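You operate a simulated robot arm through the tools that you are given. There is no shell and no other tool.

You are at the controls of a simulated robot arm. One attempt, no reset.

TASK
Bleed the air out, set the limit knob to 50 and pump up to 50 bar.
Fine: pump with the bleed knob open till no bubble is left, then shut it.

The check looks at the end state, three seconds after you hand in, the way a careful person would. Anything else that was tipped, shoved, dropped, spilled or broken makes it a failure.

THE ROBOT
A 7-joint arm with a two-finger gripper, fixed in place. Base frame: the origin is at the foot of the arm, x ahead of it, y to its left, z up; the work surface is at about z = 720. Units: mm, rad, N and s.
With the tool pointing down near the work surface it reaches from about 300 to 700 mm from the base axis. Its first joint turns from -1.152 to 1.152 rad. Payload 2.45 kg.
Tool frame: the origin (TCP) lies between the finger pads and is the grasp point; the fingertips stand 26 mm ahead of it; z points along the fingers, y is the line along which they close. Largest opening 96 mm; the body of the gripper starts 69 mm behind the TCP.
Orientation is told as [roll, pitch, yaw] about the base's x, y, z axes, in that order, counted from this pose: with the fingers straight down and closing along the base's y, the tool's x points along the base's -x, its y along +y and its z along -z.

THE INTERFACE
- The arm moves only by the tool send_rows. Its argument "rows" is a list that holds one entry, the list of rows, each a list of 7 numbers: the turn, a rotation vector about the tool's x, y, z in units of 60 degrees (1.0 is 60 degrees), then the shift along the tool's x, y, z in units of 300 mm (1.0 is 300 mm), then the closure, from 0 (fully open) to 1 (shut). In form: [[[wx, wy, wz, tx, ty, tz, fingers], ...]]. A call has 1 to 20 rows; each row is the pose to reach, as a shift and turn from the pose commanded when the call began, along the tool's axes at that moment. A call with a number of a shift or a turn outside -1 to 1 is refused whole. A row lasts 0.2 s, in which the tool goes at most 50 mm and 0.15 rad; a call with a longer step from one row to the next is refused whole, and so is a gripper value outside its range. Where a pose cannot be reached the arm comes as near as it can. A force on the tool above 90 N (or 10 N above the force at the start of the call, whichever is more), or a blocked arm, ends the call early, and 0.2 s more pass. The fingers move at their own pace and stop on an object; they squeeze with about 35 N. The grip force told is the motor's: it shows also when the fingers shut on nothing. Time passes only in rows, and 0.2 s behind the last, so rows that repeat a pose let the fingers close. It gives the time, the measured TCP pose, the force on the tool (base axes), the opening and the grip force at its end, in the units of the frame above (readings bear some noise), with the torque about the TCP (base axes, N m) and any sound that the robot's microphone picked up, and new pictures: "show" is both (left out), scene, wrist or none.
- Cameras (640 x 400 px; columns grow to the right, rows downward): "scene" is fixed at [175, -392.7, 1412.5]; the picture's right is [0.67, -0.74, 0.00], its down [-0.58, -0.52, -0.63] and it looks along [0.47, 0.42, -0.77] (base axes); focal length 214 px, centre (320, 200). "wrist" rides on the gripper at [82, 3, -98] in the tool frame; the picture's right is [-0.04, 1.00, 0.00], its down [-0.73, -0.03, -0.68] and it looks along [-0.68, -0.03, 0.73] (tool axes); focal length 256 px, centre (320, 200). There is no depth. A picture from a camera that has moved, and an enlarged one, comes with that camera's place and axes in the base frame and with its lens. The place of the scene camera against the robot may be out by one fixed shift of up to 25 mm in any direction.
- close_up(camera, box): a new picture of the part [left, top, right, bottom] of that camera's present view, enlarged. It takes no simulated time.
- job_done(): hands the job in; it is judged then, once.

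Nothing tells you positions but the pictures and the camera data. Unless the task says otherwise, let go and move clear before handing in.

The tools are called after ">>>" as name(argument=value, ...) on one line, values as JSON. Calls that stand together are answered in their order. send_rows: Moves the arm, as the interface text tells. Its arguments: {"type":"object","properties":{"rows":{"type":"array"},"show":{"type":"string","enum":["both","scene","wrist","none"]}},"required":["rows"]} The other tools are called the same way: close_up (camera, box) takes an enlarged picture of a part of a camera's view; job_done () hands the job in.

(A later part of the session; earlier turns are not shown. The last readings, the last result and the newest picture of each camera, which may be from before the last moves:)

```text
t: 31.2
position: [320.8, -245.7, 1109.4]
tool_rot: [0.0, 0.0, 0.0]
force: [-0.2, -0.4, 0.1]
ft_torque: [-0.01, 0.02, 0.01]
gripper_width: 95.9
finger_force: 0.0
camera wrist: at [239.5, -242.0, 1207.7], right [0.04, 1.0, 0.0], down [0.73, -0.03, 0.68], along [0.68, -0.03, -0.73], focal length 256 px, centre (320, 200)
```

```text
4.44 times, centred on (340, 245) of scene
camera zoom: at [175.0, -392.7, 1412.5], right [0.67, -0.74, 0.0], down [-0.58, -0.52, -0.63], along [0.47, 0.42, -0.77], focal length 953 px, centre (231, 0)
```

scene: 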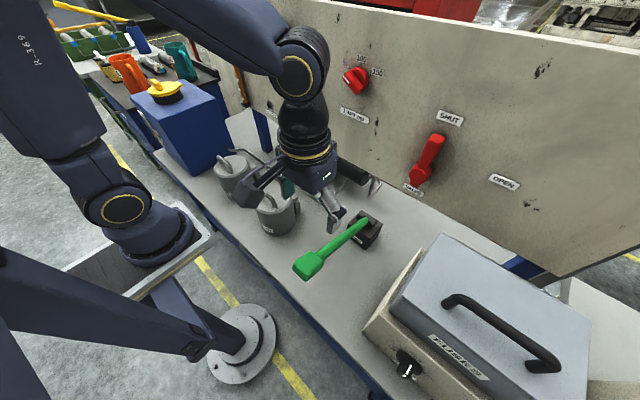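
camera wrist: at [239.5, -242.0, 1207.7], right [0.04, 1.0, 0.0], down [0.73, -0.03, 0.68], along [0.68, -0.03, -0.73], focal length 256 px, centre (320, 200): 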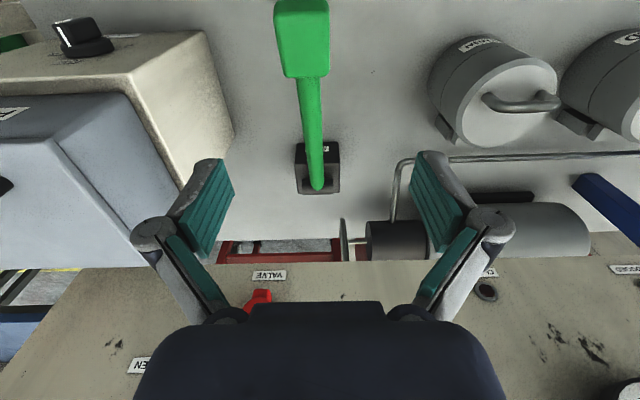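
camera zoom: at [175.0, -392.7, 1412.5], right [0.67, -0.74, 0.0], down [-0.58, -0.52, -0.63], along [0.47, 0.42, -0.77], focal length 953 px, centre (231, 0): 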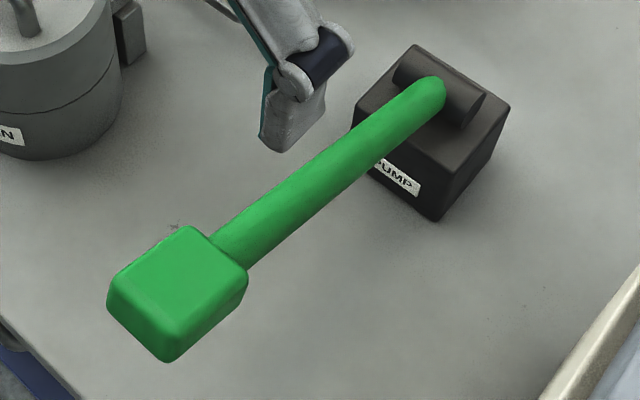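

I put the rod's pivot at about (547, -261, 815) and the handle pad's centre at about (298, -260.5, 907). The pad is about 48 mm wide and the lever sits about 20° above level. I'll descend around the pad in two steps.

>>> send_rows(rows=[[[0, 0, 0, 0.025, -0.02, 0.1, 0], [0, 0, 0, 0.05, -0.04, 0.2, 0], [0, 0, 0, 0.0737, -0.05, 0.3, 0], [0, 0, 0, 0.0737, -0.05, 0.38, 0], [0, 0, 0, 0.0737, -0.05, 0.38, 0]]])

```text
t: 32.4
position: [297.4, -262.0, 994.4]
tool_rot: [-0.001, -0.001, -0.002]
force: [0.5, 0.1, 0.7]
ft_torque: [-0.03, -0.01, 0.0]
gripper_width: 95.9
finger_force: 0.1
camera wrist: at [216.0, -257.0, 1093.2], right [0.04, 1.0, 0.0], down [0.73, -0.03, 0.68], along [0.68, -0.03, -0.73], focal length 256 px, centre (320, 200)
```

scene: 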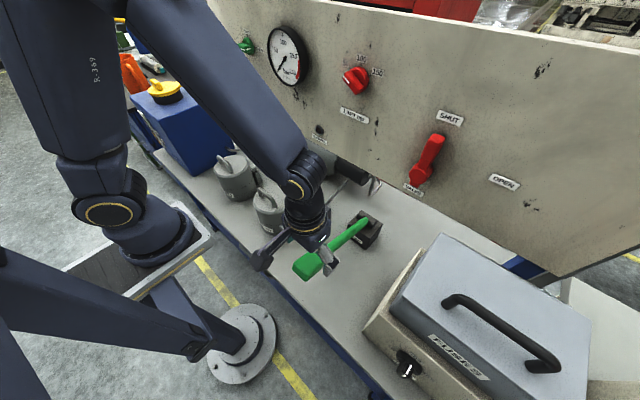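
wrist: 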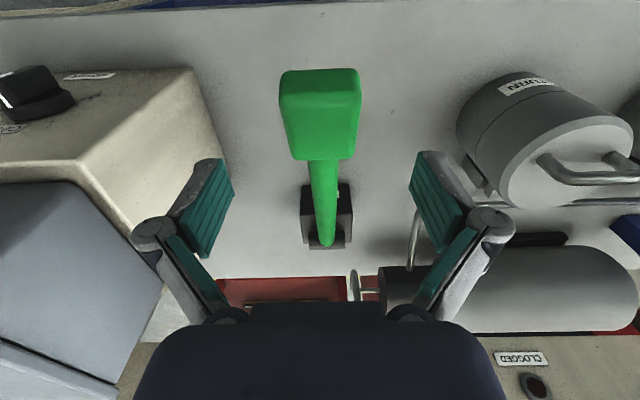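

The pad is centred between the fingers. I'll descend onto it and close.

>>> send_rows(rows=[[[0, 0, 0, 0, 0.004, 0.08, 0], [0, 0, 0, 0, 0.004, 0.16, 0], [0, 0, 0, 0, 0.004, 0.23, 0], [0, 0, 0, 0, 0.004, 0.29, 0], [0, 0, 0, 0, 0.004, 0.29, 0], [0, 0, 0, 0, 0.004, 0.29, 1], [0, 0, 0, 0, 0.004, 0.29, 1], [0, 0, 0, 0, 0.004, 0.29, 1], [0, 0, 0, 0, 0.004, 0.29, 1], [0, 0, 0, 0, 0.004, 0.29, 1]]])

```text
t: 34.6
position: [298.8, -260.3, 907.4]
tool_rot: [0.0, 0.0, -0.001]
force: [-0.5, 0.5, 0.9]
ft_torque: [0.0, 0.02, 0.02]
gripper_width: 45.7
finger_force: 45.0
camera wrist: at [217.4, -255.9, 1005.8], right [0.04, 1.0, 0.0], down [0.73, -0.03, 0.68], along [0.68, -0.03, -0.73], focal length 256 px, centre (320, 200)
```

scene: 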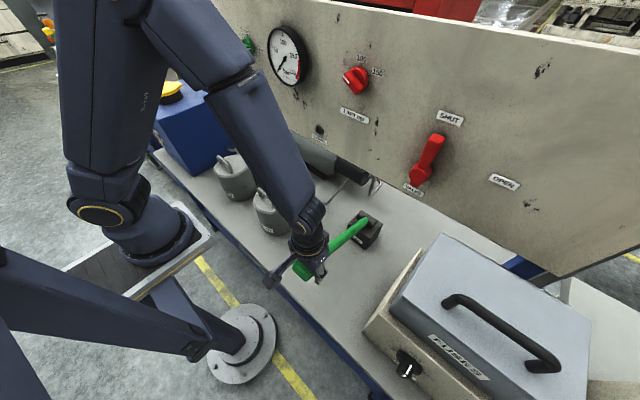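
wrist: 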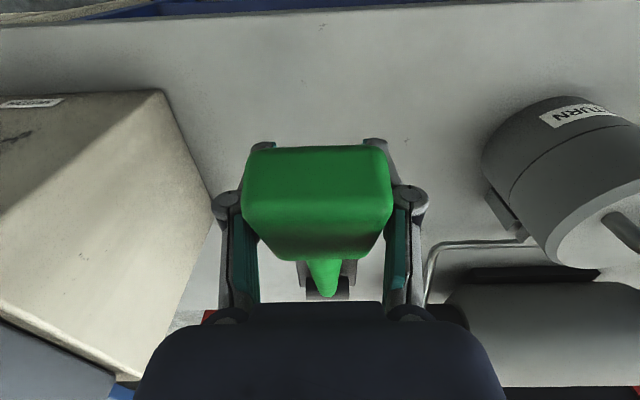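

Holding the handle (45.7 mm). I'll try a gentle 10° down-stroke along the lever's arc and watch the force.

>>> send_rows(rows=[[[0, 0, 0, 0.0137, 0, 0.039, 1], [0, 0, 0, 0.0253, 0, 0.079, 1], [0, 0, 0, 0.034, 0, 0.116, 1], [0, 0, 0, 0.042, 0, 0.154, 1], [0, 0, 0, 0.042, 0, 0.154, 1]]])

>>> close_up(camera="scene", box=[210, 20, 310, 120])

```text
t: 35.8
position: [287.8, -260.1, 862.1]
tool_rot: [-0.001, -0.001, -0.002]
force: [10.1, -0.2, 6.2]
ft_torque: [-0.1, -0.87, 0.03]
gripper_width: 45.7
finger_force: 44.3
camera wrist: at [205.5, -255.7, 961.2], right [0.04, 1.0, 0.0], down [0.73, -0.03, 0.68], along [0.68, -0.03, -0.73], focal length 256 px, centre (320, 200)
```

scene: 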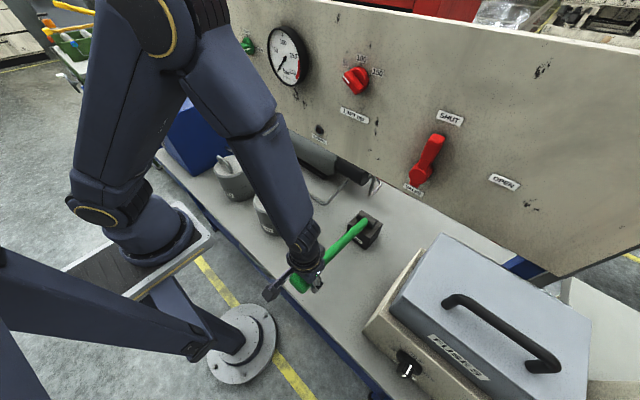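
wrist: 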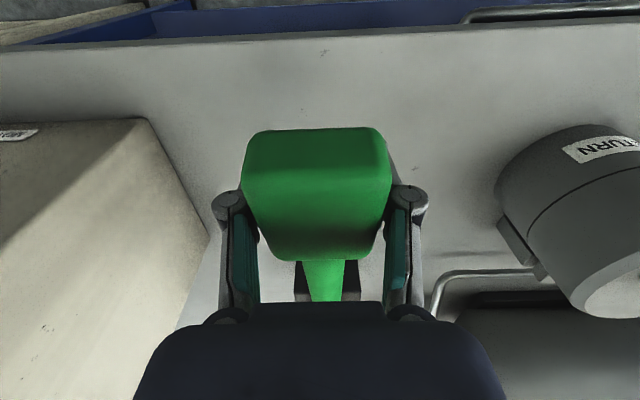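

```text
4.00 times, centred on (260, 70) of scene
camera zoom: at [175.2, -392.7, 1412.5], right [0.67, -0.74, 0.0], down [-0.58, -0.52, -0.63], along [0.47, 0.42, -0.77], focal length 858 px, centre (560, 720)
```

zoom: 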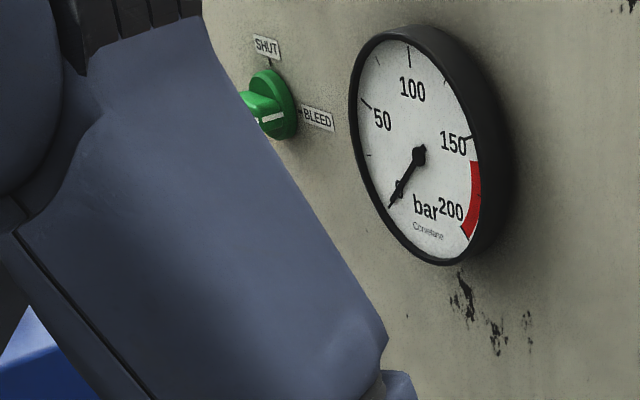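

The lever moves easily. I'll push further down, watching for an end stop.

>>> send_rows(rows=[[[0, 0, 0, 0, 0, 0.04, 1], [0, 0, 0, 0, 0, 0.08, 1], [0, 0, 0, 0, 0, 0.12, 1], [0, 0, 0, 0, 0, 0.155, 1], [0, 0, 0, 0, 0, 0.155, 1]]])

```text
t: 37.0
position: [284.4, -259.3, 815.5]
tool_rot: [0.0, 0.0, -0.002]
force: [-19.7, -8.5, 7.6]
ft_torque: [0.09, -0.55, 0.8]
gripper_width: 46.1
finger_force: 45.0
camera wrist: at [202.6, -255.6, 915.0], right [0.04, 1.0, 0.0], down [0.73, -0.03, 0.68], along [0.68, -0.03, -0.73], focal length 256 px, centre (320, 200)
```

scene: 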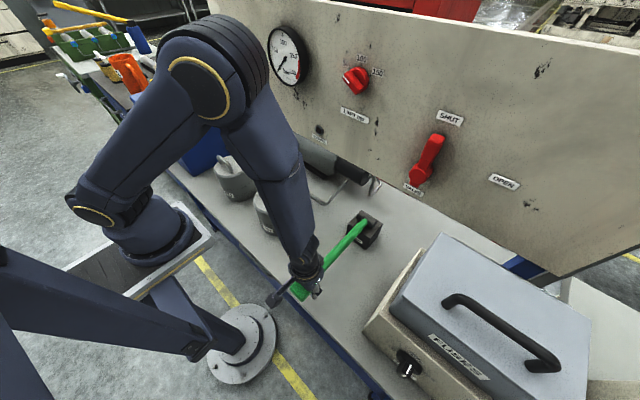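
wrist: 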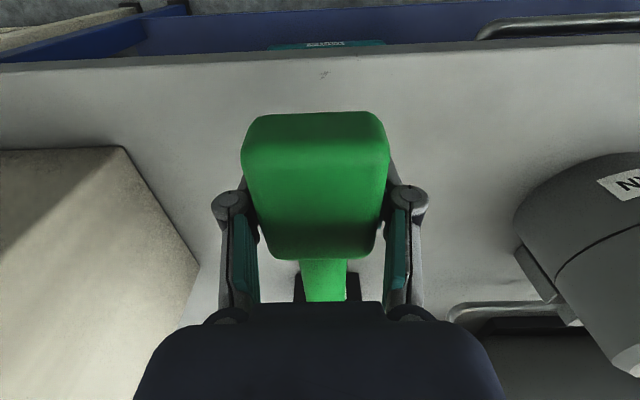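

Still moving freely at about 0°. I'll go a little further to find the bottom of the stroke.

>>> send_rows(rows=[[[0, 0, 0, 0.01, 0, 0.02, 1], [0, 0, 0, 0.01, 0, 0.04, 1], [0, 0, 0, 0.01, 0, 0.06, 1], [0, 0, 0, 0.01, 0, 0.075, 1], [0, 0, 0, 0.01, 0, 0.075, 1]]])

```text
t: 38.2
position: [285.7, -259.9, 794.4]
tool_rot: [0.001, -0.005, 0.001]
force: [14.2, 1.0, 9.0]
ft_torque: [-0.07, -0.49, -0.57]
gripper_width: 45.8
finger_force: 44.5
camera wrist: at [203.3, -256.0, 892.4], right [0.04, 1.0, 0.0], down [0.73, -0.03, 0.68], along [0.68, -0.03, -0.73], focal length 256 px, centre (320, 200)
```

scene: 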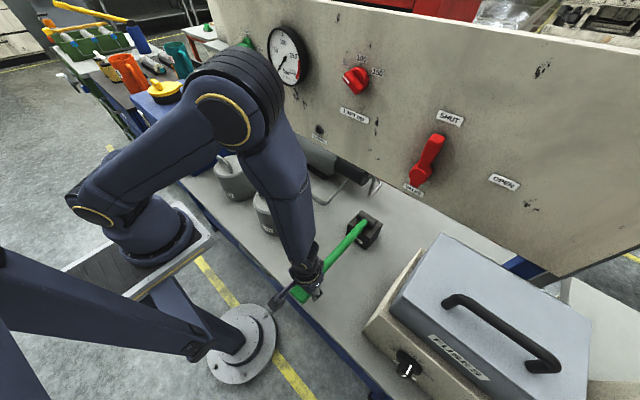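
wrist: 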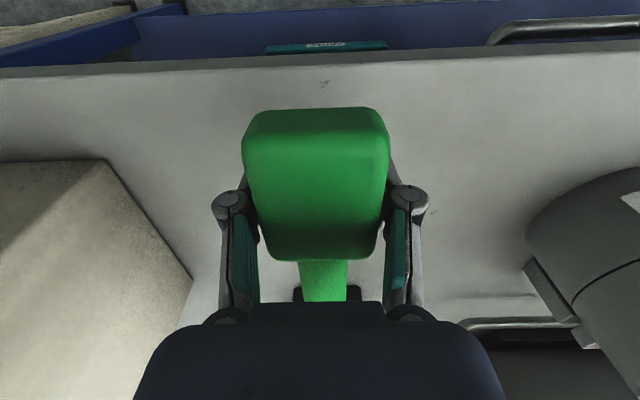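

There's no stop yet and the forces stay low, so I'll use the range z≈792–905 for the stroke. Now two full pump cycles along the arc.

>>> send_rows(rows=[[[0, 0, 0, 0.003, 0, -0.084, 1], [0, 0, 0, -0.0013, 0, -0.169, 1], [0, 0, 0, -0.0143, 0, -0.252, 1], [0, 0, 0, -0.0307, 0, -0.319, 1], [0, 0, 0, -0.0497, 0, -0.378, 1], [0, 0, 0, -0.0307, 0, -0.319, 1], [0, 0, 0, -0.0143, 0, -0.252, 1], [0, 0, 0, -0.0013, 0, -0.169, 1], [0, 0, 0, 0.003, 0, -0.084, 1], [0, 0, 0, 0, 0, 0, 1], [0, 0, 0, 0.003, 0, -0.084, 1], [0, 0, 0, -0.0013, 0, -0.169, 1], [0, 0, 0, -0.0143, 0, -0.252, 1], [0, 0, 0, -0.0307, 0, -0.319, 1], [0, 0, 0, -0.0497, 0, -0.378, 1], [0, 0, 0, -0.0307, 0, -0.319, 1], [0, 0, 0, -0.0143, 0, -0.252, 1], [0, 0, 0, -0.0013, 0, -0.169, 1], [0, 0, 0, 0.003, 0, -0.084, 1], [0, 0, 0, 0, 0, 0, 1]]])

>>> close_up(camera="scene", box=[210, 20, 310, 120])

```text
t: 42.4
position: [280.7, -260.4, 794.6]
tool_rot: [0.005, 0.003, -0.002]
force: [-3.7, 8.5, 3.0]
ft_torque: [-0.15, 0.36, 0.39]
gripper_width: 48.0
finger_force: 45.2
camera wrist: at [199.7, -256.1, 892.4], right [0.04, 1.0, 0.0], down [0.74, -0.03, 0.68], along [0.68, -0.03, -0.74], focal length 256 px, centre (320, 200)
```

scene: 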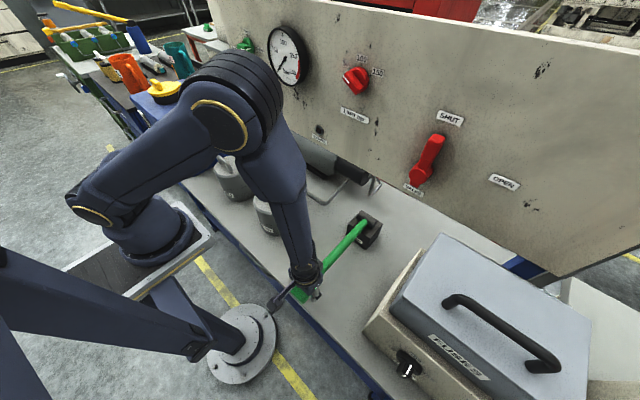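
wrist: 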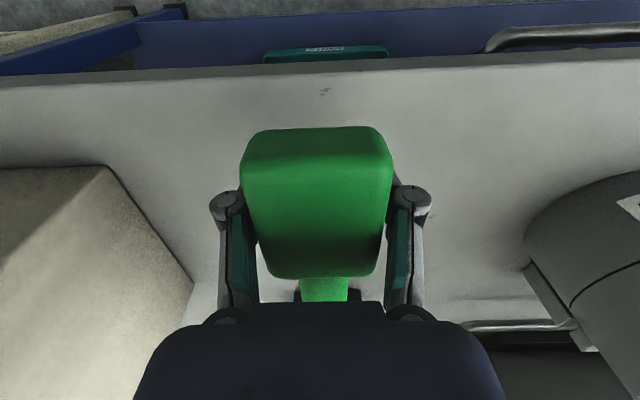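

```text
4.00 times, centred on (260, 70) of scene
camera zoom: at [174.9, -392.5, 1412.6], right [0.67, -0.74, 0.0], down [-0.58, -0.52, -0.63], along [0.47, 0.42, -0.77], focal length 858 px, centre (560, 720)
```

zoom: 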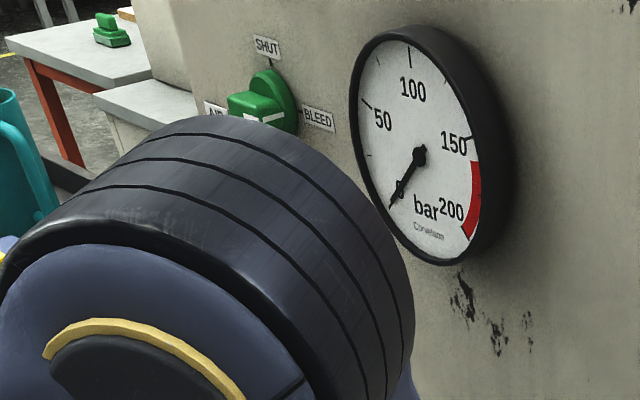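

The gauge correctly stays at 0 with the bleed open. The pad slipped slightly in the grip, so I'll open the fingers and see where the lever sits.

>>> send_rows(rows=[[[0, 0, 0, 0, 0, 0, 0.4], [0, 0, 0, 0, 0, 0, 0.2], [0, 0, 0, 0, 0, 0, 0.2]]])

```text
t: 43.2
position: [282.8, -261.6, 794.9]
tool_rot: [0.001, -0.002, -0.001]
force: [0.7, 2.4, 4.2]
ft_torque: [-0.04, 0.06, -0.03]
gripper_width: 77.3
finger_force: 0.6
camera wrist: at [201.3, -257.0, 892.7], right [0.04, 1.0, 0.0], down [0.73, -0.03, 0.68], along [0.68, -0.03, -0.73], focal length 256 px, centre (320, 200)
```

scene: 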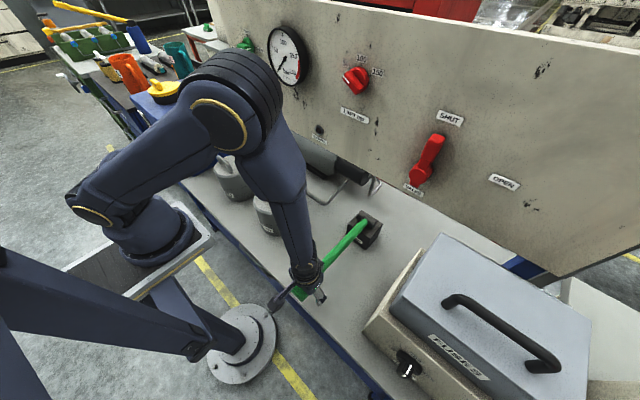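
wrist: 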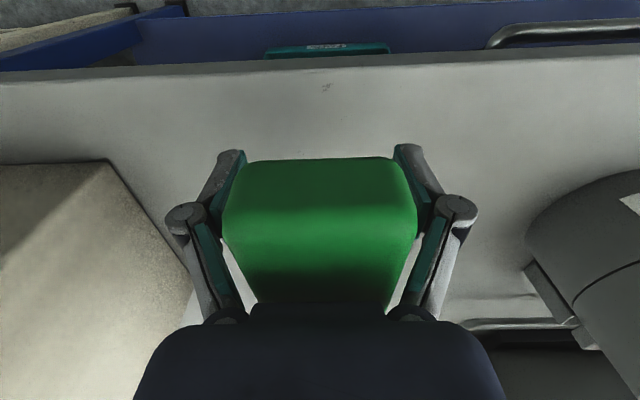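

The lever is spring-loaded: on release it rose against the gripper. So I can pump by pressing down on the pad with shut fingers and letting it return. I'll move up clear of it and shut the fingers.

>>> send_rows(rows=[[[0, 0, 0, 0, 0, 0, 0], [0, 0, 0, 0, 0, -0.06, 0], [0, 0, 0, -0.02, 0, -0.16, 0], [0, 0, 0, -0.04, 0, -0.28, 0], [0, 0, 0, -0.05, 0, -0.4, 0], [0, 0, 0, -0.05, 0, -0.52, 0], [0, 0, 0, -0.05, 0, -0.64, 0.3], [0, 0, 0, -0.05, 0, -0.667, 1], [0, 0, 0, -0.05, 0, -0.667, 1], [0, 0, 0, -0.05, 0, -0.667, 1], [0, 0, 0, -0.05, 0, -0.667, 1], [0, 0, 0, -0.05, 0, -0.667, 1], [0, 0, 0, -0.05, 0, -0.667, 1]]])

>>> close_up(camera="scene", box=[210, 20, 310, 120])

```text
t: 46.0
position: [298.3, -260.2, 995.1]
tool_rot: [0.0, 0.002, -0.001]
force: [0.4, 0.5, 0.8]
ft_torque: [0.03, 0.01, -0.02]
gripper_width: 0.0
finger_force: 28.2
camera wrist: at [217.1, -256.1, 1093.7], right [0.04, 1.0, 0.0], down [0.73, -0.03, 0.68], along [0.68, -0.03, -0.73], focal length 256 px, centre (320, 200)
```

scene: 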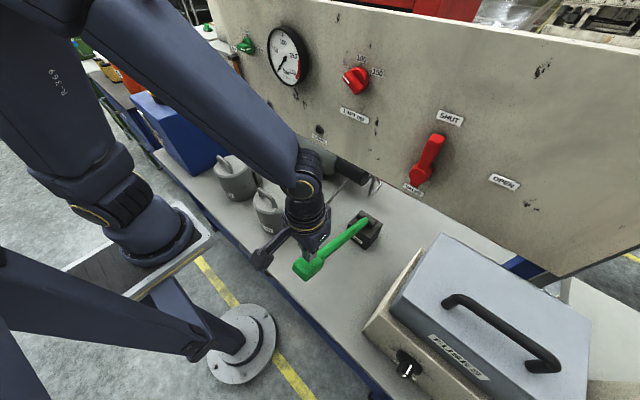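
wrist: 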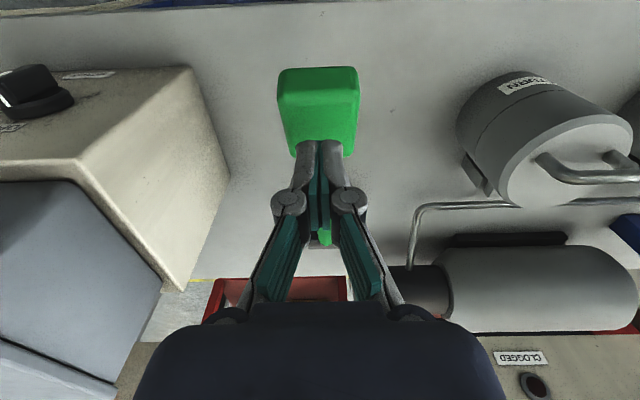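

```text
4.00 times, centred on (260, 70) of scene
camera zoom: at [175.0, -392.7, 1412.5], right [0.67, -0.74, 0.0], down [-0.58, -0.52, -0.63], along [0.47, 0.42, -0.77], focal length 858 px, centre (560, 720)
```

zoom: 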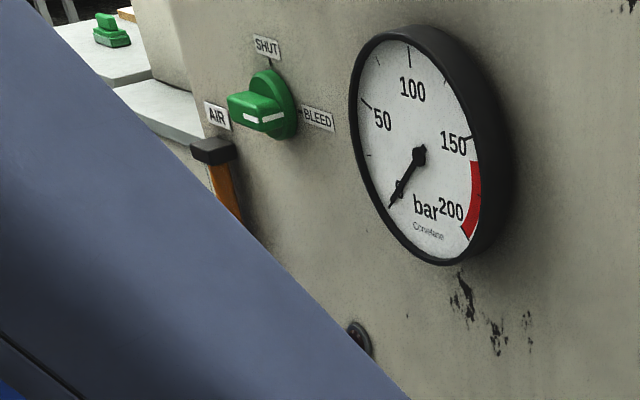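

The lever returned to its rest position at about 20°. I'll press down on the pad with the shut fingertips, one stroke, and read the force near the bottom.

>>> send_rows(rows=[[[0, 0, 0, 0, 0, 0.1, 1], [0, 0, 0, 0, 0, 0.16, 1], [0, 0, 0, 0.01, 0, 0.223, 1], [0, 0, 0, 0.037, 0, 0.323, 1], [0, 0, 0, 0.05, 0, 0.423, 1], [0, 0, 0, 0.053, 0, 0.507, 1], [0, 0, 0, 0.053, 0, 0.557, 1]]])

```text
t: 47.4
position: [282.9, -260.6, 853.0]
tool_rot: [-0.003, -0.004, -0.001]
force: [-8.6, 14.1, 58.5]
ft_torque: [0.37, -0.49, 0.14]
gripper_width: 6.0
finger_force: 28.5
stopped in row 7: the force on the tool passed its limit at 162 N (the readings are from after the stop); the commanded pose is now the measured one
camera wrist: at [201.2, -256.0, 951.0], right [0.04, 1.0, 0.0], down [0.73, -0.03, 0.68], along [0.68, -0.03, -0.73], focal length 256 px, centre (320, 200)
```

scene: 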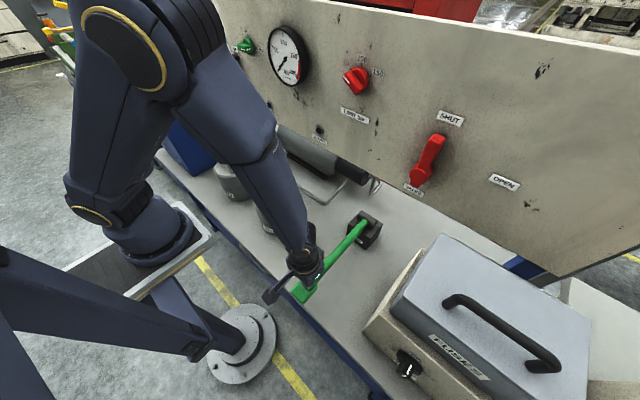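
wrist: 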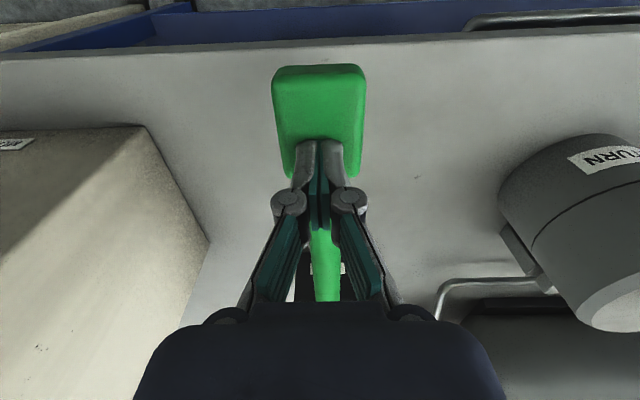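

I hit the lever's bottom stop with the fingertip at about z=827 (TCP 853), so the full stroke is about 20°. I'll now pump smoothly between TCP z≈955 and 857, two cycles per call.

>>> send_rows(rows=[[[0, 0, 0, -0.007, 0, -0.09, 1], [0, 0, 0, -0.023, 0, -0.173, 1], [0, 0, 0, -0.043, 0, -0.257, 1], [0, 0, 0, -0.053, 0, -0.34, 1], [0, 0, 0, -0.053, 0, -0.34, 1], [0, 0, 0, -0.043, 0, -0.257, 1], [0, 0, 0, -0.023, 0, -0.173, 1], [0, 0, 0, -0.007, 0, -0.09, 1], [0, 0, 0, 0, 0, -0.03, 1], [0, 0, 0, 0, 0, -0.013, 1], [0, 0, 0, -0.007, 0, -0.09, 1], [0, 0, 0, -0.023, 0, -0.173, 1], [0, 0, 0, -0.043, 0, -0.257, 1], [0, 0, 0, -0.053, 0, -0.34, 1], [0, 0, 0, -0.053, 0, -0.34, 1], [0, 0, 0, -0.043, 0, -0.257, 1], [0, 0, 0, -0.023, 0, -0.173, 1], [0, 0, 0, -0.007, 0, -0.09, 1], [0, 0, 0, 0, 0, -0.03, 1], [0, 0, 0, 0, 0, -0.013, 1]]], show="both")

```text
t: 51.6
position: [284.6, -262.6, 854.4]
tool_rot: [-0.006, -0.005, -0.002]
force: [3.9, 1.2, 6.3]
ft_torque: [0.04, -0.2, 0.01]
gripper_width: 5.8
finger_force: 28.6
camera wrist: at [202.2, -257.9, 953.2], right [0.04, 1.0, 0.0], down [0.73, -0.03, 0.68], along [0.68, -0.03, -0.73], focal length 256 px, centre (320, 200)
```

scene: 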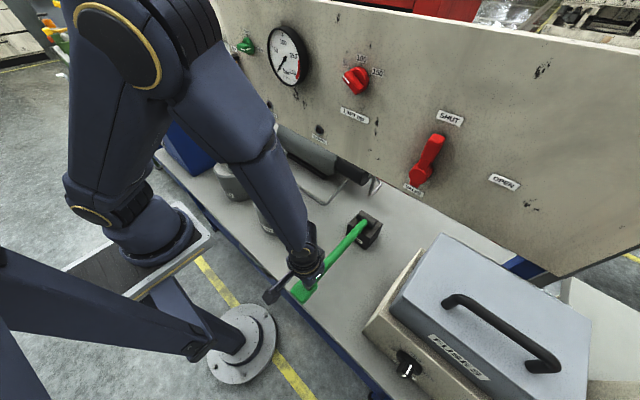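
wrist: 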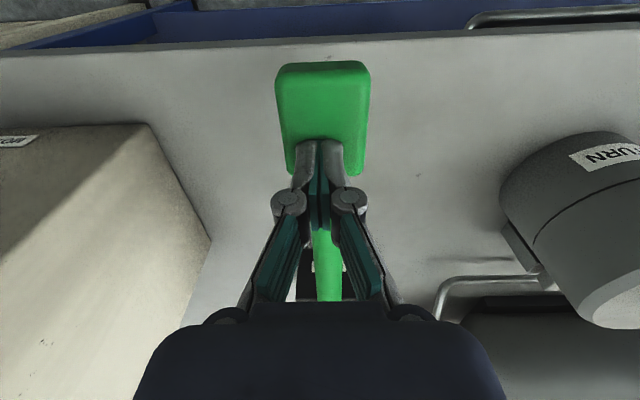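

Force is low and the stroke runs smoothly. Two more cycles with the bleed open, then I'll lift to look at the sight tube.

>>> send_rows(rows=[[[0, 0, 0, -0.007, -0.003, -0.08, 1], [0, 0, 0, -0.023, -0.003, -0.163, 1], [0, 0, 0, -0.043, -0.003, -0.247, 1], [0, 0, 0, -0.053, -0.003, -0.33, 1], [0, 0, 0, -0.053, -0.003, -0.33, 1], [0, 0, 0, -0.043, -0.003, -0.247, 1], [0, 0, 0, -0.023, -0.003, -0.163, 1], [0, 0, 0, -0.007, -0.003, -0.08, 1], [0, 0, 0, 0, -0.003, -0.02, 1], [0, 0, 0, 0, -0.003, 0, 1], [0, 0, 0, -0.007, -0.003, -0.08, 1], [0, 0, 0, -0.023, -0.003, -0.163, 1], [0, 0, 0, -0.043, -0.003, -0.247, 1], [0, 0, 0, -0.053, -0.003, -0.33, 1], [0, 0, 0, -0.053, -0.003, -0.33, 1], [0, 0, 0, -0.043, -0.003, -0.247, 1], [0, 0, 0, -0.023, -0.003, -0.163, 1], [0, 0, 0, -0.007, -0.003, -0.08, 1], [0, 0, 0, 0, -0.003, -0.02, 1], [0, 0, 0, 0, -0.003, 0, 1]]], show="wrist")

>>> send_rows(rows=[[[0, 0, 0, -0.04, 0, -0.12, 1], [0, 0, 0, -0.05, 0, -0.25, 1], [0, 0, 0, -0.07, 0, -0.4, 1], [0, 0, 0, -0.09, 0, -0.55, 1], [0, 0, 0, -0.11, 0, -0.7, 1], [0, 0, 0, -0.12, 0, -0.85, 1], [0, 0, 0, -0.12, 0, -0.9, 1]]], show="scene")

>>> close_up(camera="scene", box=[210, 20, 310, 120])

```text
t: 55.8
position: [284.9, -262.3, 854.8]
tool_rot: [-0.004, -0.004, -0.001]
force: [2.9, 2.4, 6.1]
ft_torque: [0.06, -0.11, 0.02]
gripper_width: 6.2
finger_force: 28.6
camera wrist: at [203.1, -257.5, 953.5], right [0.04, 1.0, 0.0], down [0.73, -0.03, 0.68], along [0.68, -0.03, -0.73], focal length 256 px, centre (320, 200)
```

wrist: 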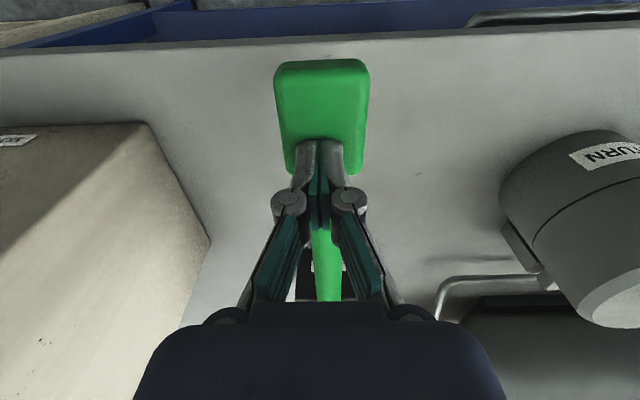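

```text
t: 57.4
position: [319.7, -261.7, 1126.3]
tool_rot: [-0.003, -0.003, -0.001]
force: [-0.2, 0.0, -0.6]
ft_torque: [-0.03, 0.0, -0.01]
gripper_width: 0.0
finger_force: 28.9
```

scene: 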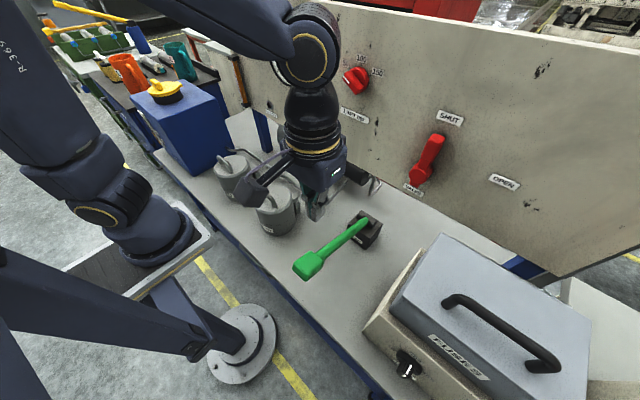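

```text
4.00 times, centred on (260, 70) of scene
camera zoom: at [175.0, -392.7, 1412.5], right [0.67, -0.74, 0.0], down [-0.58, -0.52, -0.63], along [0.47, 0.42, -0.77], focal length 858 px, centre (560, 720)
```

zoom: 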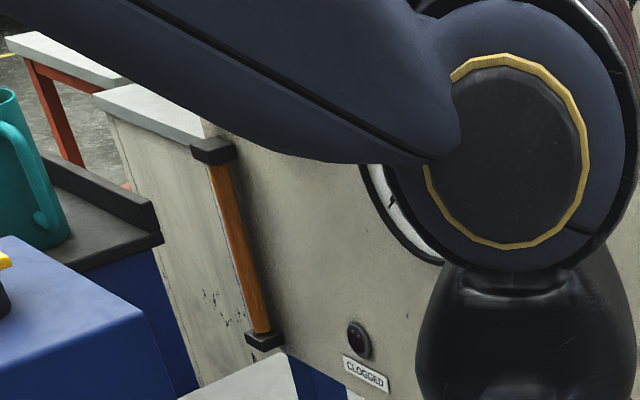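

The tube looks clear of bubbles. I'll zoom in to be sure.

>>> close_up(camera="scene", box=[250, 50, 286, 110])

>>> close_up(camera="scene", box=[225, 50, 285, 110])

```text
6.67 times, centred on (268, 80) of scene
camera zoom: at [175.0, -392.7, 1412.5], right [0.67, -0.74, 0.0], down [-0.58, -0.52, -0.63], along [0.47, 0.42, -0.77], focal length 1430 px, centre (667, 1000)
```

zoom: 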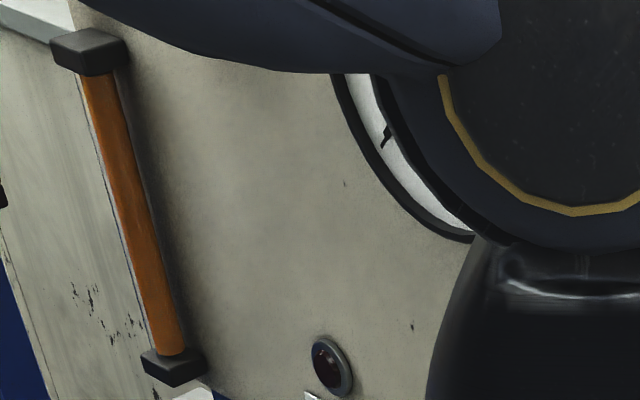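

```text
6.67 times, centred on (255, 80) of scene
camera zoom: at [175.0, -392.7, 1412.5], right [0.67, -0.74, 0.0], down [-0.58, -0.52, -0.63], along [0.47, 0.42, -0.77], focal length 1430 px, centre (753, 1000)
```

zoom: 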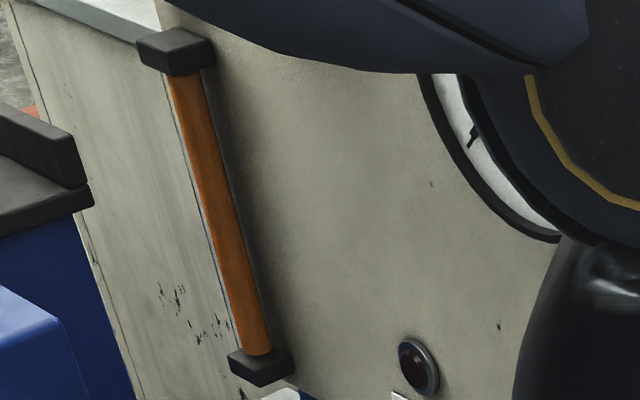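

No bubbles are left. Next I return to the bleed knob to shut it, retracing the same two legs.

>>> send_rows(rows=[[[-0.072, -0.072, 0.072, -0.042, 0.116, -0.039, 1], [-0.144, -0.144, 0.144, -0.085, 0.232, -0.078, 1], [-0.216, -0.216, 0.216, -0.127, 0.348, -0.117, 0.5], [-0.288, -0.288, 0.288, -0.169, 0.464, -0.157, 0], [-0.36, -0.36, 0.36, -0.212, 0.58, -0.196, 0], [-0.432, -0.432, 0.432, -0.254, 0.696, -0.235, 0], [-0.504, -0.504, 0.504, -0.297, 0.812, -0.274, 0], [-0.577, -0.577, 0.577, -0.339, 0.928, -0.313, 0], [-0.577, -0.577, 0.577, -0.339, 0.928, -0.313, 0]]])

```text
t: 59.4
position: [419.2, 16.2, 1218.1]
tool_rot: [0.786, -0.344, -0.787]
force: [-0.3, 0.4, 0.3]
ft_torque: [0.0, -0.03, 0.01]
gripper_width: 96.1
finger_force: 0.1
camera wrist: at [300.0, 41.6, 1258.5], right [0.36, 0.64, 0.68], down [0.02, -0.73, 0.68], along [0.93, -0.23, -0.28], focal length 256 px, centre (320, 200)
```

scene: 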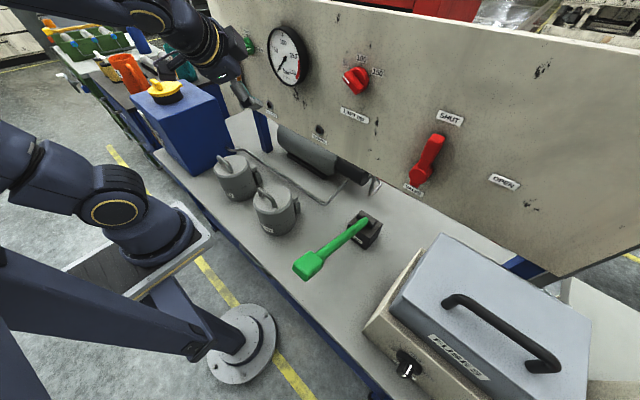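
wrist: 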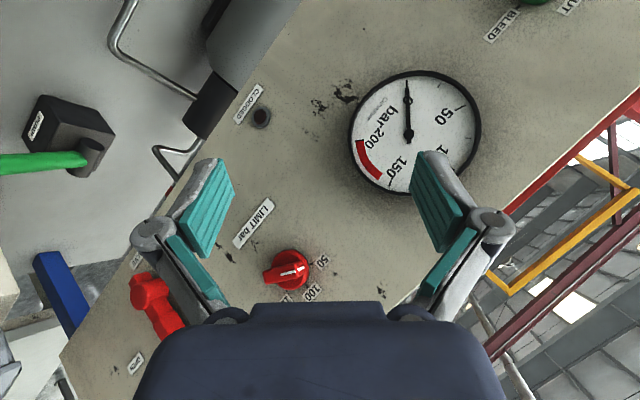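

>>> send_rows(rows=[[[-0.072, -0.072, 0.072, 0.0485, 0.08, 0.073, 0], [-0.144, -0.144, 0.144, 0.097, 0.159, 0.146, 0], [-0.216, -0.216, 0.216, 0.1455, 0.239, 0.219, 0], [-0.288, -0.288, 0.288, 0.194, 0.3185, 0.2915, 0], [-0.36, -0.36, 0.36, 0.2425, 0.398, 0.364, 0], [-0.432, -0.432, 0.432, 0.291, 0.478, 0.437, 0], [-0.504, -0.504, 0.504, 0.3395, 0.557, 0.51, 0], [-0.577, -0.577, 0.577, 0.388, 0.637, 0.583, 0], [-0.577, -0.577, 0.577, 0.388, 0.637, 0.583, 0]]])

```text
t: 61.4
position: [507.6, 279.4, 1190.5]
tool_rot: [1.572, -0.004, -1.573]
force: [-1.0, 0.3, -0.2]
ft_torque: [0.01, 0.02, -0.02]
gripper_width: 95.7
finger_force: 0.2
out of reach, approached as far as the arm can: row 3, 8, 9
camera wrist: at [409.7, 362.5, 1192.5], right [0.0, -0.04, 1.0], down [-0.68, -0.73, -0.03], along [0.73, -0.68, -0.02], focal length 256 px, centre (320, 200)
```

scene: 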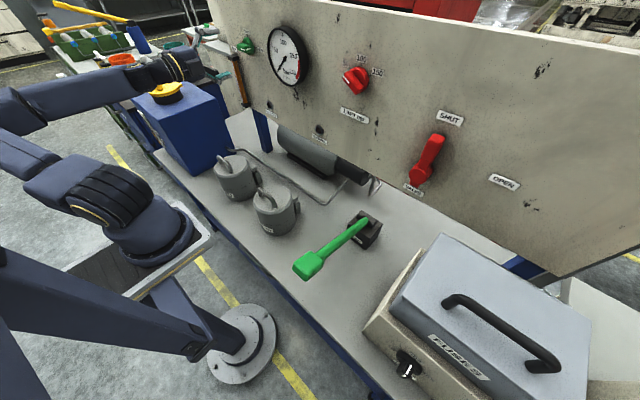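
wrist: 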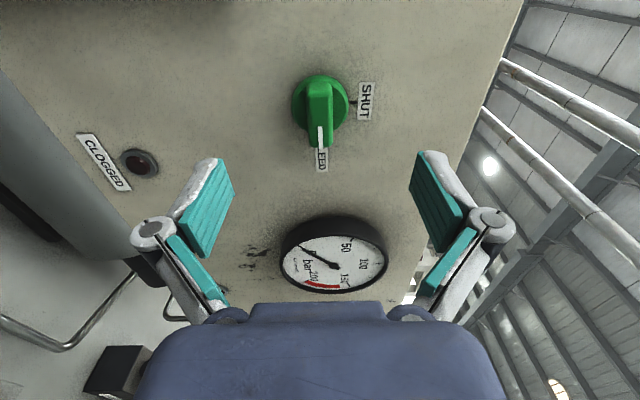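

The arm has come here in a different elbow posture, about 14 mm short. I'll check its clearance before going on.

>>> close_up(camera="scene", box=[0, 20, 260, 200])

```text
2.22 times, centred on (130, 110) of scene
camera zoom: at [175.0, -392.7, 1412.5], right [0.67, -0.74, 0.0], down [-0.58, -0.52, -0.63], along [0.47, 0.42, -0.77], focal length 477 px, centre (742, 400)
```

zoom: 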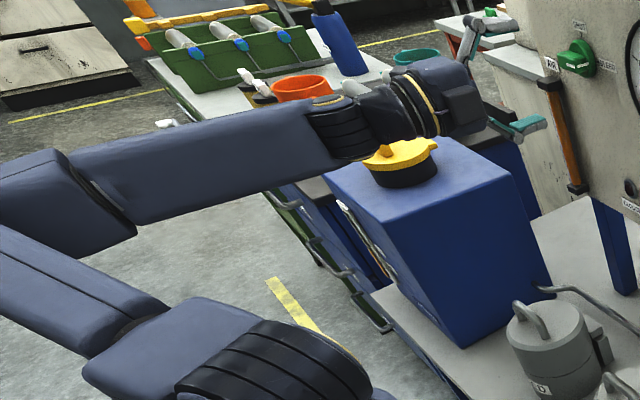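

There is clearance all round. I'll advance in a step towards the bleed knob and see whether the arm follows.

>>> send_rows(rows=[[[0, 0, 0, 0, 0, 0.03, 0], [0, 0, 0, 0, 0, 0.06, 0], [0, 0, 0, 0, 0, 0.09, 0], [0, 0, 0, 0, 0, 0.11, 0], [0, 0, 0, 0, 0, 0.11, 0]]])

```text
t: 62.6
position: [509.1, 282.9, 1193.5]
tool_rot: [1.573, -0.005, -1.57]
force: [-0.1, -0.4, -0.6]
ft_torque: [0.02, 0.01, -0.01]
gripper_width: 96.0
finger_force: 0.0
out of reach, approached as far as the arm can: row 1, 2, 3, 4, 5
camera wrist: at [410.0, 364.5, 1196.3], right [0.0, -0.04, 1.0], down [-0.68, -0.73, -0.03], along [0.73, -0.68, -0.02], focal length 256 px, centre (320, 200)
```

scene: 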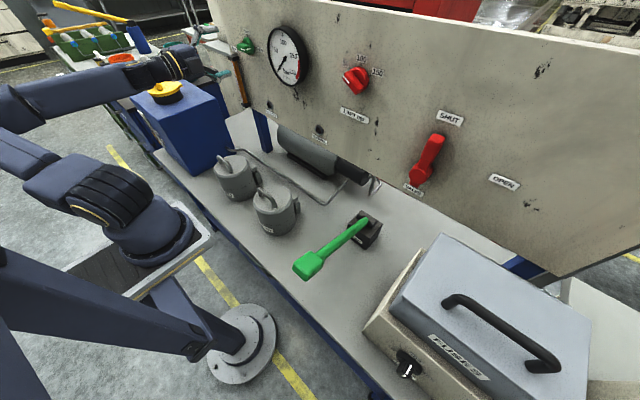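
wrist: 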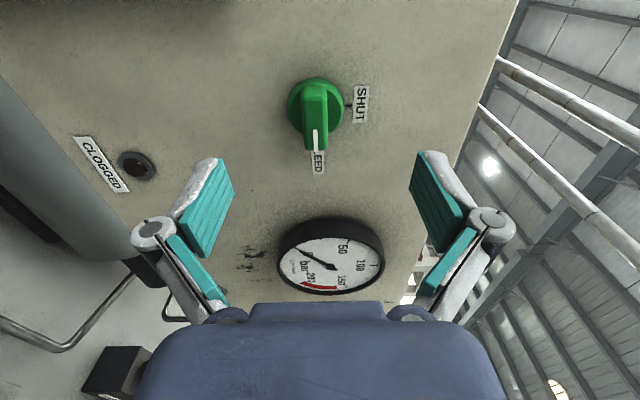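

This elbow posture blocks the approach. I'll unroll the gripper and go back towards the middle, where the arm's posture worked before, then approach again.

>>> send_rows(rows=[[[0, 0, -0.125, -0.055, 0.016, -0.02, 0], [0, 0, -0.25, -0.11, 0.033, -0.03, 0], [0, 0, -0.375, -0.165, 0.05, -0.03, 0], [0, 0, -0.5, -0.22, 0.067, -0.03, 0], [0, 0, -0.625, -0.275, 0.084, -0.03, 0], [0, 0, -0.75, -0.33, 0.1, -0.03, 0], [0, 0, -0.875, -0.385, 0.117, -0.03, 0], [0, 0, -1.0, -0.433, 0.133, -0.03, 0], [0, 0, -1.0, -0.433, 0.133, -0.03, 0]]])

```text
t: 64.6
position: [491.5, 155.1, 1238.7]
tool_rot: [1.577, -1.055, -1.575]
force: [-0.7, -0.9, 0.3]
ft_torque: [-0.01, 0.03, 0.01]
gripper_width: 95.8
finger_force: 0.0
out of reach, approached as far as the arm can: row 6, 7, 8, 9
camera wrist: at [392.8, 198.4, 1169.5], right [0.0, 0.85, 0.53], down [-0.68, -0.39, 0.62], along [0.73, -0.36, 0.58], focal length 256 px, centre (320, 200)
```

scene: 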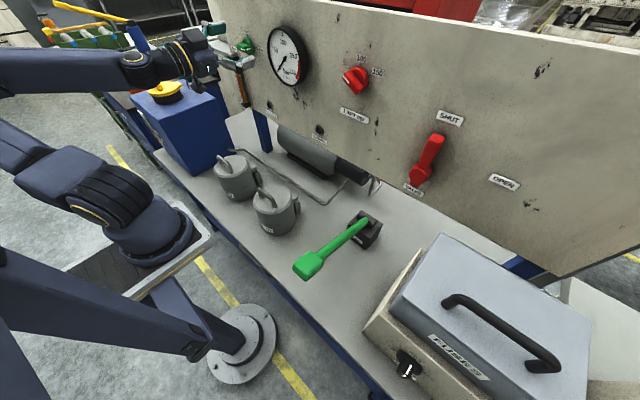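
wrist: 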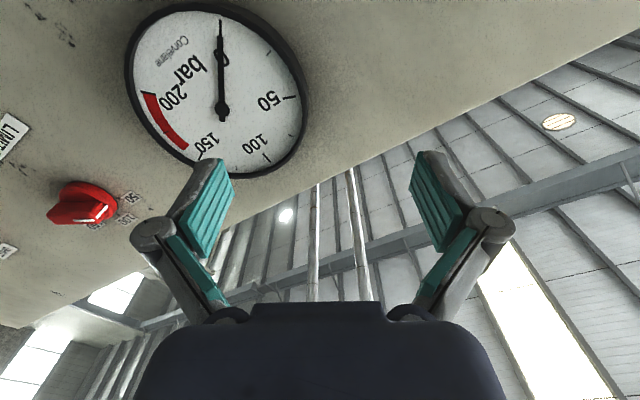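

>>> send_rows(rows=[[[0, 0, -0.06, -0.05, -0.11, 0.003, 0], [0, 0, -0.12, -0.1, -0.22, 0.006, 0], [0, 0, -0.18, -0.15, -0.33, 0.01, 0], [0, 0, -0.25, -0.2, -0.44, 0.013, 0], [0, 0, -0.32, -0.25, -0.55, 0.016, 0], [0, 0, -0.38, -0.3, -0.66, 0.02, 0], [0, 0, -0.44, -0.35, -0.77, 0.023, 0], [0, 0, -0.5, -0.408, -0.9, 0.027, 0], [0, 0, -0.5, -0.408, -0.9, 0.027, 0]]])

```text
t: 66.6
position: [498.2, -141.1, 1211.8]
tool_rot: [-2.087, -1.563, 2.089]
force: [0.1, -0.2, 0.3]
ft_torque: [-0.04, -0.03, 0.02]
gripper_width: 95.7
finger_force: 0.1
out of reach, approached as far as the arm can: row 1, 2, 3, 4, 5, 6, 7
camera wrist: at [400.8, -137.7, 1129.3], right [0.0, 1.0, 0.03], down [-0.68, -0.03, 0.73], along [0.73, -0.02, 0.68], focal length 256 px, centre (320, 200)
```

scene: 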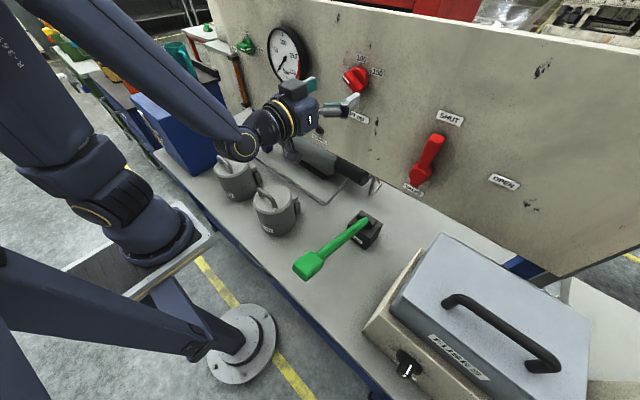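
wrist: 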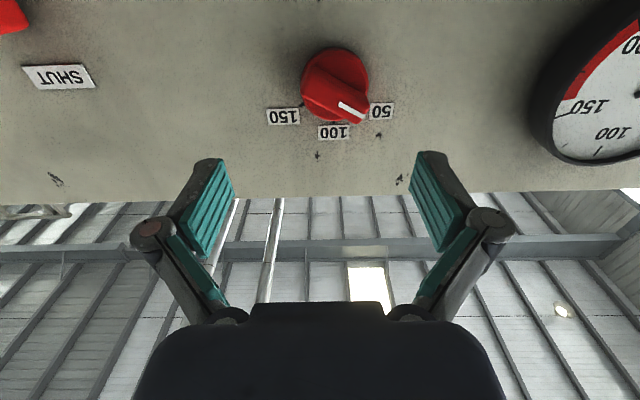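

Now the arm is in the good high-elbow posture again. I'll slide across level to the bleed knob as I did the first time.

>>> send_rows(rows=[[[0, 0, 0, 0, 0.1, 0.02, 0], [0, 0, 0, 0, 0.22, 0.045, 0], [0, 0, 0, 0, 0.34, 0.07, 0], [0, 0, 0, 0.005, 0.46, 0.09, 0], [0, 0, 0, 0.01, 0.58, 0.097, 0], [0, 0, 0, 0.01, 0.7, 0.097, 0], [0, 0, 0, 0.01, 0.77, 0.097, 0], [0, 0, 0, 0.01, 0.77, 0.097, 0]]], show="scene")

```text
t: 68.4
position: [535.6, -52.9, 1218.3]
tool_rot: [-1.956, -1.566, 1.956]
force: [-0.9, 0.1, -0.2]
ft_torque: [0.0, 0.0, 0.01]
gripper_width: 96.2
finger_force: 0.1
out of reach, approached as far as the arm can: row 1, 2, 3, 4, 5, 6, 7, 8
```

scene: 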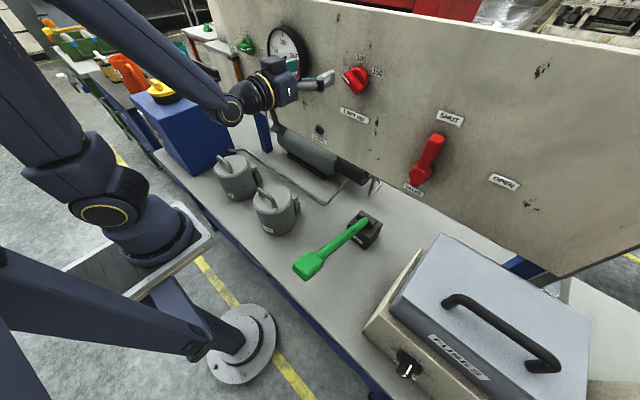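

>>> send_rows(rows=[[[0, 0, 0, 0, 0.08, 0, 0], [0, 0, 0, 0, 0.16, 0, 0], [0, 0, 0, 0, 0.25, 0, 0], [0, 0, 0, 0, 0.34, 0, 0], [0, 0, 0, 0, 0.43, 0, 0], [0, 0, 0, 0, 0.52, 0, 0], [0, 0, 0, 0, 0.52, 0, 0]]])

```text
t: 70.0
position: [534.7, -52.3, 1216.8]
tool_rot: [-1.886, -1.568, 1.889]
force: [-0.2, -0.5, -1.0]
ft_torque: [0.0, 0.0, -0.02]
gripper_width: 95.8
finger_force: 0.0
out of reach, approached as far as the arm can: row 1, 2, 3, 4, 5, 6, 7
camera wrist: at [437.4, -47.6, 1135.6], right [0.0, 1.0, 0.04], down [-0.68, -0.03, 0.73], along [0.73, -0.02, 0.68], focal length 256 px, centre (320, 200)
```

scene: 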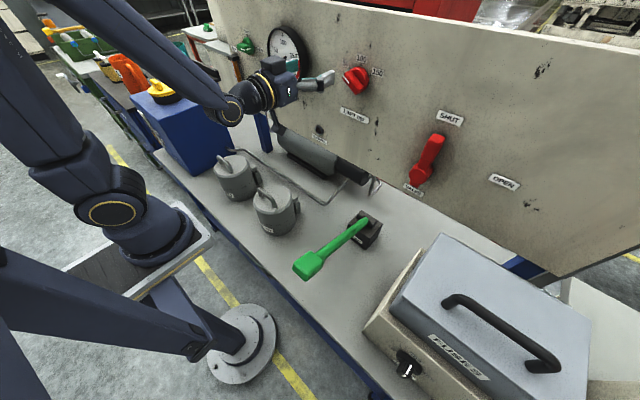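
wrist: 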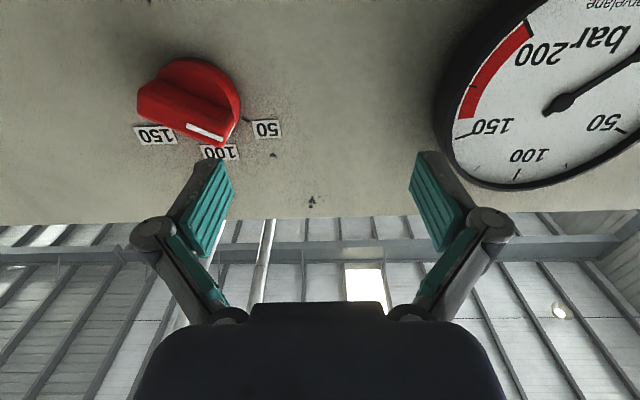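

>>> send_rows(rows=[[[0, 0, -0.125, 0.0, -0.03, 0, 0], [0, 0, -0.25, 0, -0.06, 0, 0], [0, 0, -0.375, 0, -0.09, 0, 0], [0, 0, -0.5, 0, -0.12, 0, 0], [0, 0, -0.625, 0, -0.15, 0, 0], [0, 0, -0.75, 0, -0.18, 0, 0], [0, 0, -0.875, 0, -0.21, 0, 0], [0, 0, -1.0, 0, -0.24, 0, 0], [0, 0, -1.0, 0, -0.24, 0, 0]]], show="scene")

```text
t: 72.0
position: [533.6, -125.3, 1219.7]
tool_rot: [-1.574, -0.517, 1.573]
force: [0.3, 0.2, 0.1]
ft_torque: [0.01, 0.03, 0.01]
gripper_width: 95.8
finger_force: 0.1
out of reach, approached as far as the arm can: row 1
```

scene: 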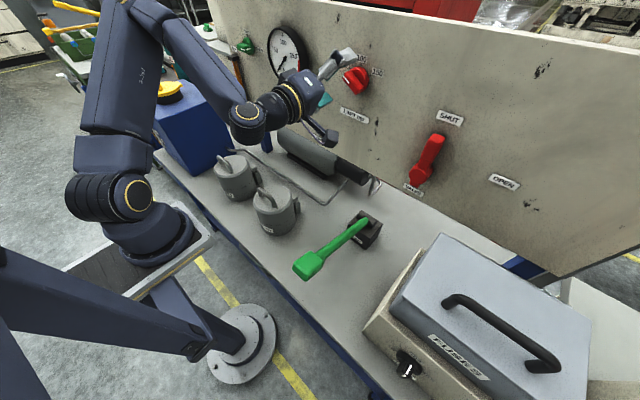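

>>> send_rows(rows=[[[0, 0, 0.125, -0.075, 0.049, -0.02, 0], [0, 0, 0.25, -0.15, 0.097, -0.043, 0], [0, 0, 0.375, -0.225, 0.146, -0.043, 0], [0, 0, 0.5, -0.3, 0.195, -0.043, 0], [0, 0, 0.625, -0.376, 0.244, -0.043, 0], [0, 0, 0.75, -0.45, 0.292, -0.043, 0], [0, 0, 0.875, -0.527, 0.341, -0.043, 0], [0, 0, 1.0, -0.602, 0.39, -0.043, 0], [0, 0, 1.0, -0.602, 0.39, -0.043, 0]]])

```text
t: 74.0
position: [522.1, 73.8, 1230.3]
tool_rot: [-2.086, -1.568, 2.087]
force: [0.5, -0.5, -0.1]
ft_torque: [-0.05, 0.01, 0.0]
gripper_width: 96.0
finger_force: 0.1
out of reach, approached as far as the arm can: row 2, 3, 4, 5, 6, 7, 8, 9
camera wrist: at [425.3, 77.5, 1147.5], right [0.0, 1.0, 0.04], down [-0.68, -0.03, 0.73], along [0.73, -0.02, 0.68], focal length 256 px, centre (320, 200)
```

scene: 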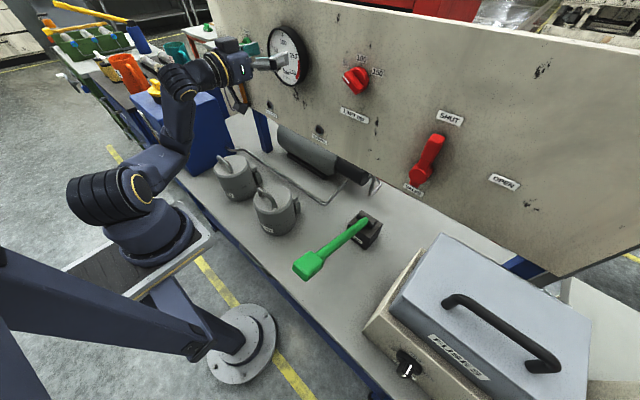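
wrist: 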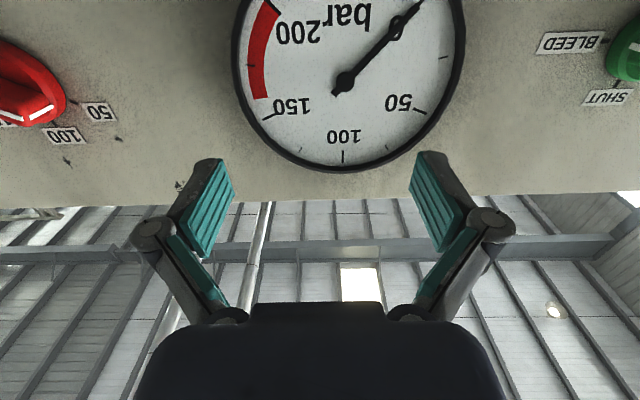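

>>> close_up(camera="scene", box=[40, 10, 300, 230])

```text
1.82 times, centred on (170, 120) of scene
camera zoom: at [175.0, -392.7, 1412.5], right [0.67, -0.74, 0.0], down [-0.58, -0.52, -0.63], along [0.47, 0.42, -0.77], focal length 390 px, centre (593, 346)
```

zoom: 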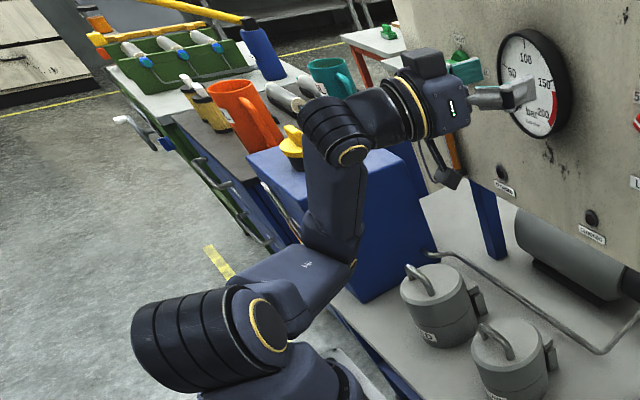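

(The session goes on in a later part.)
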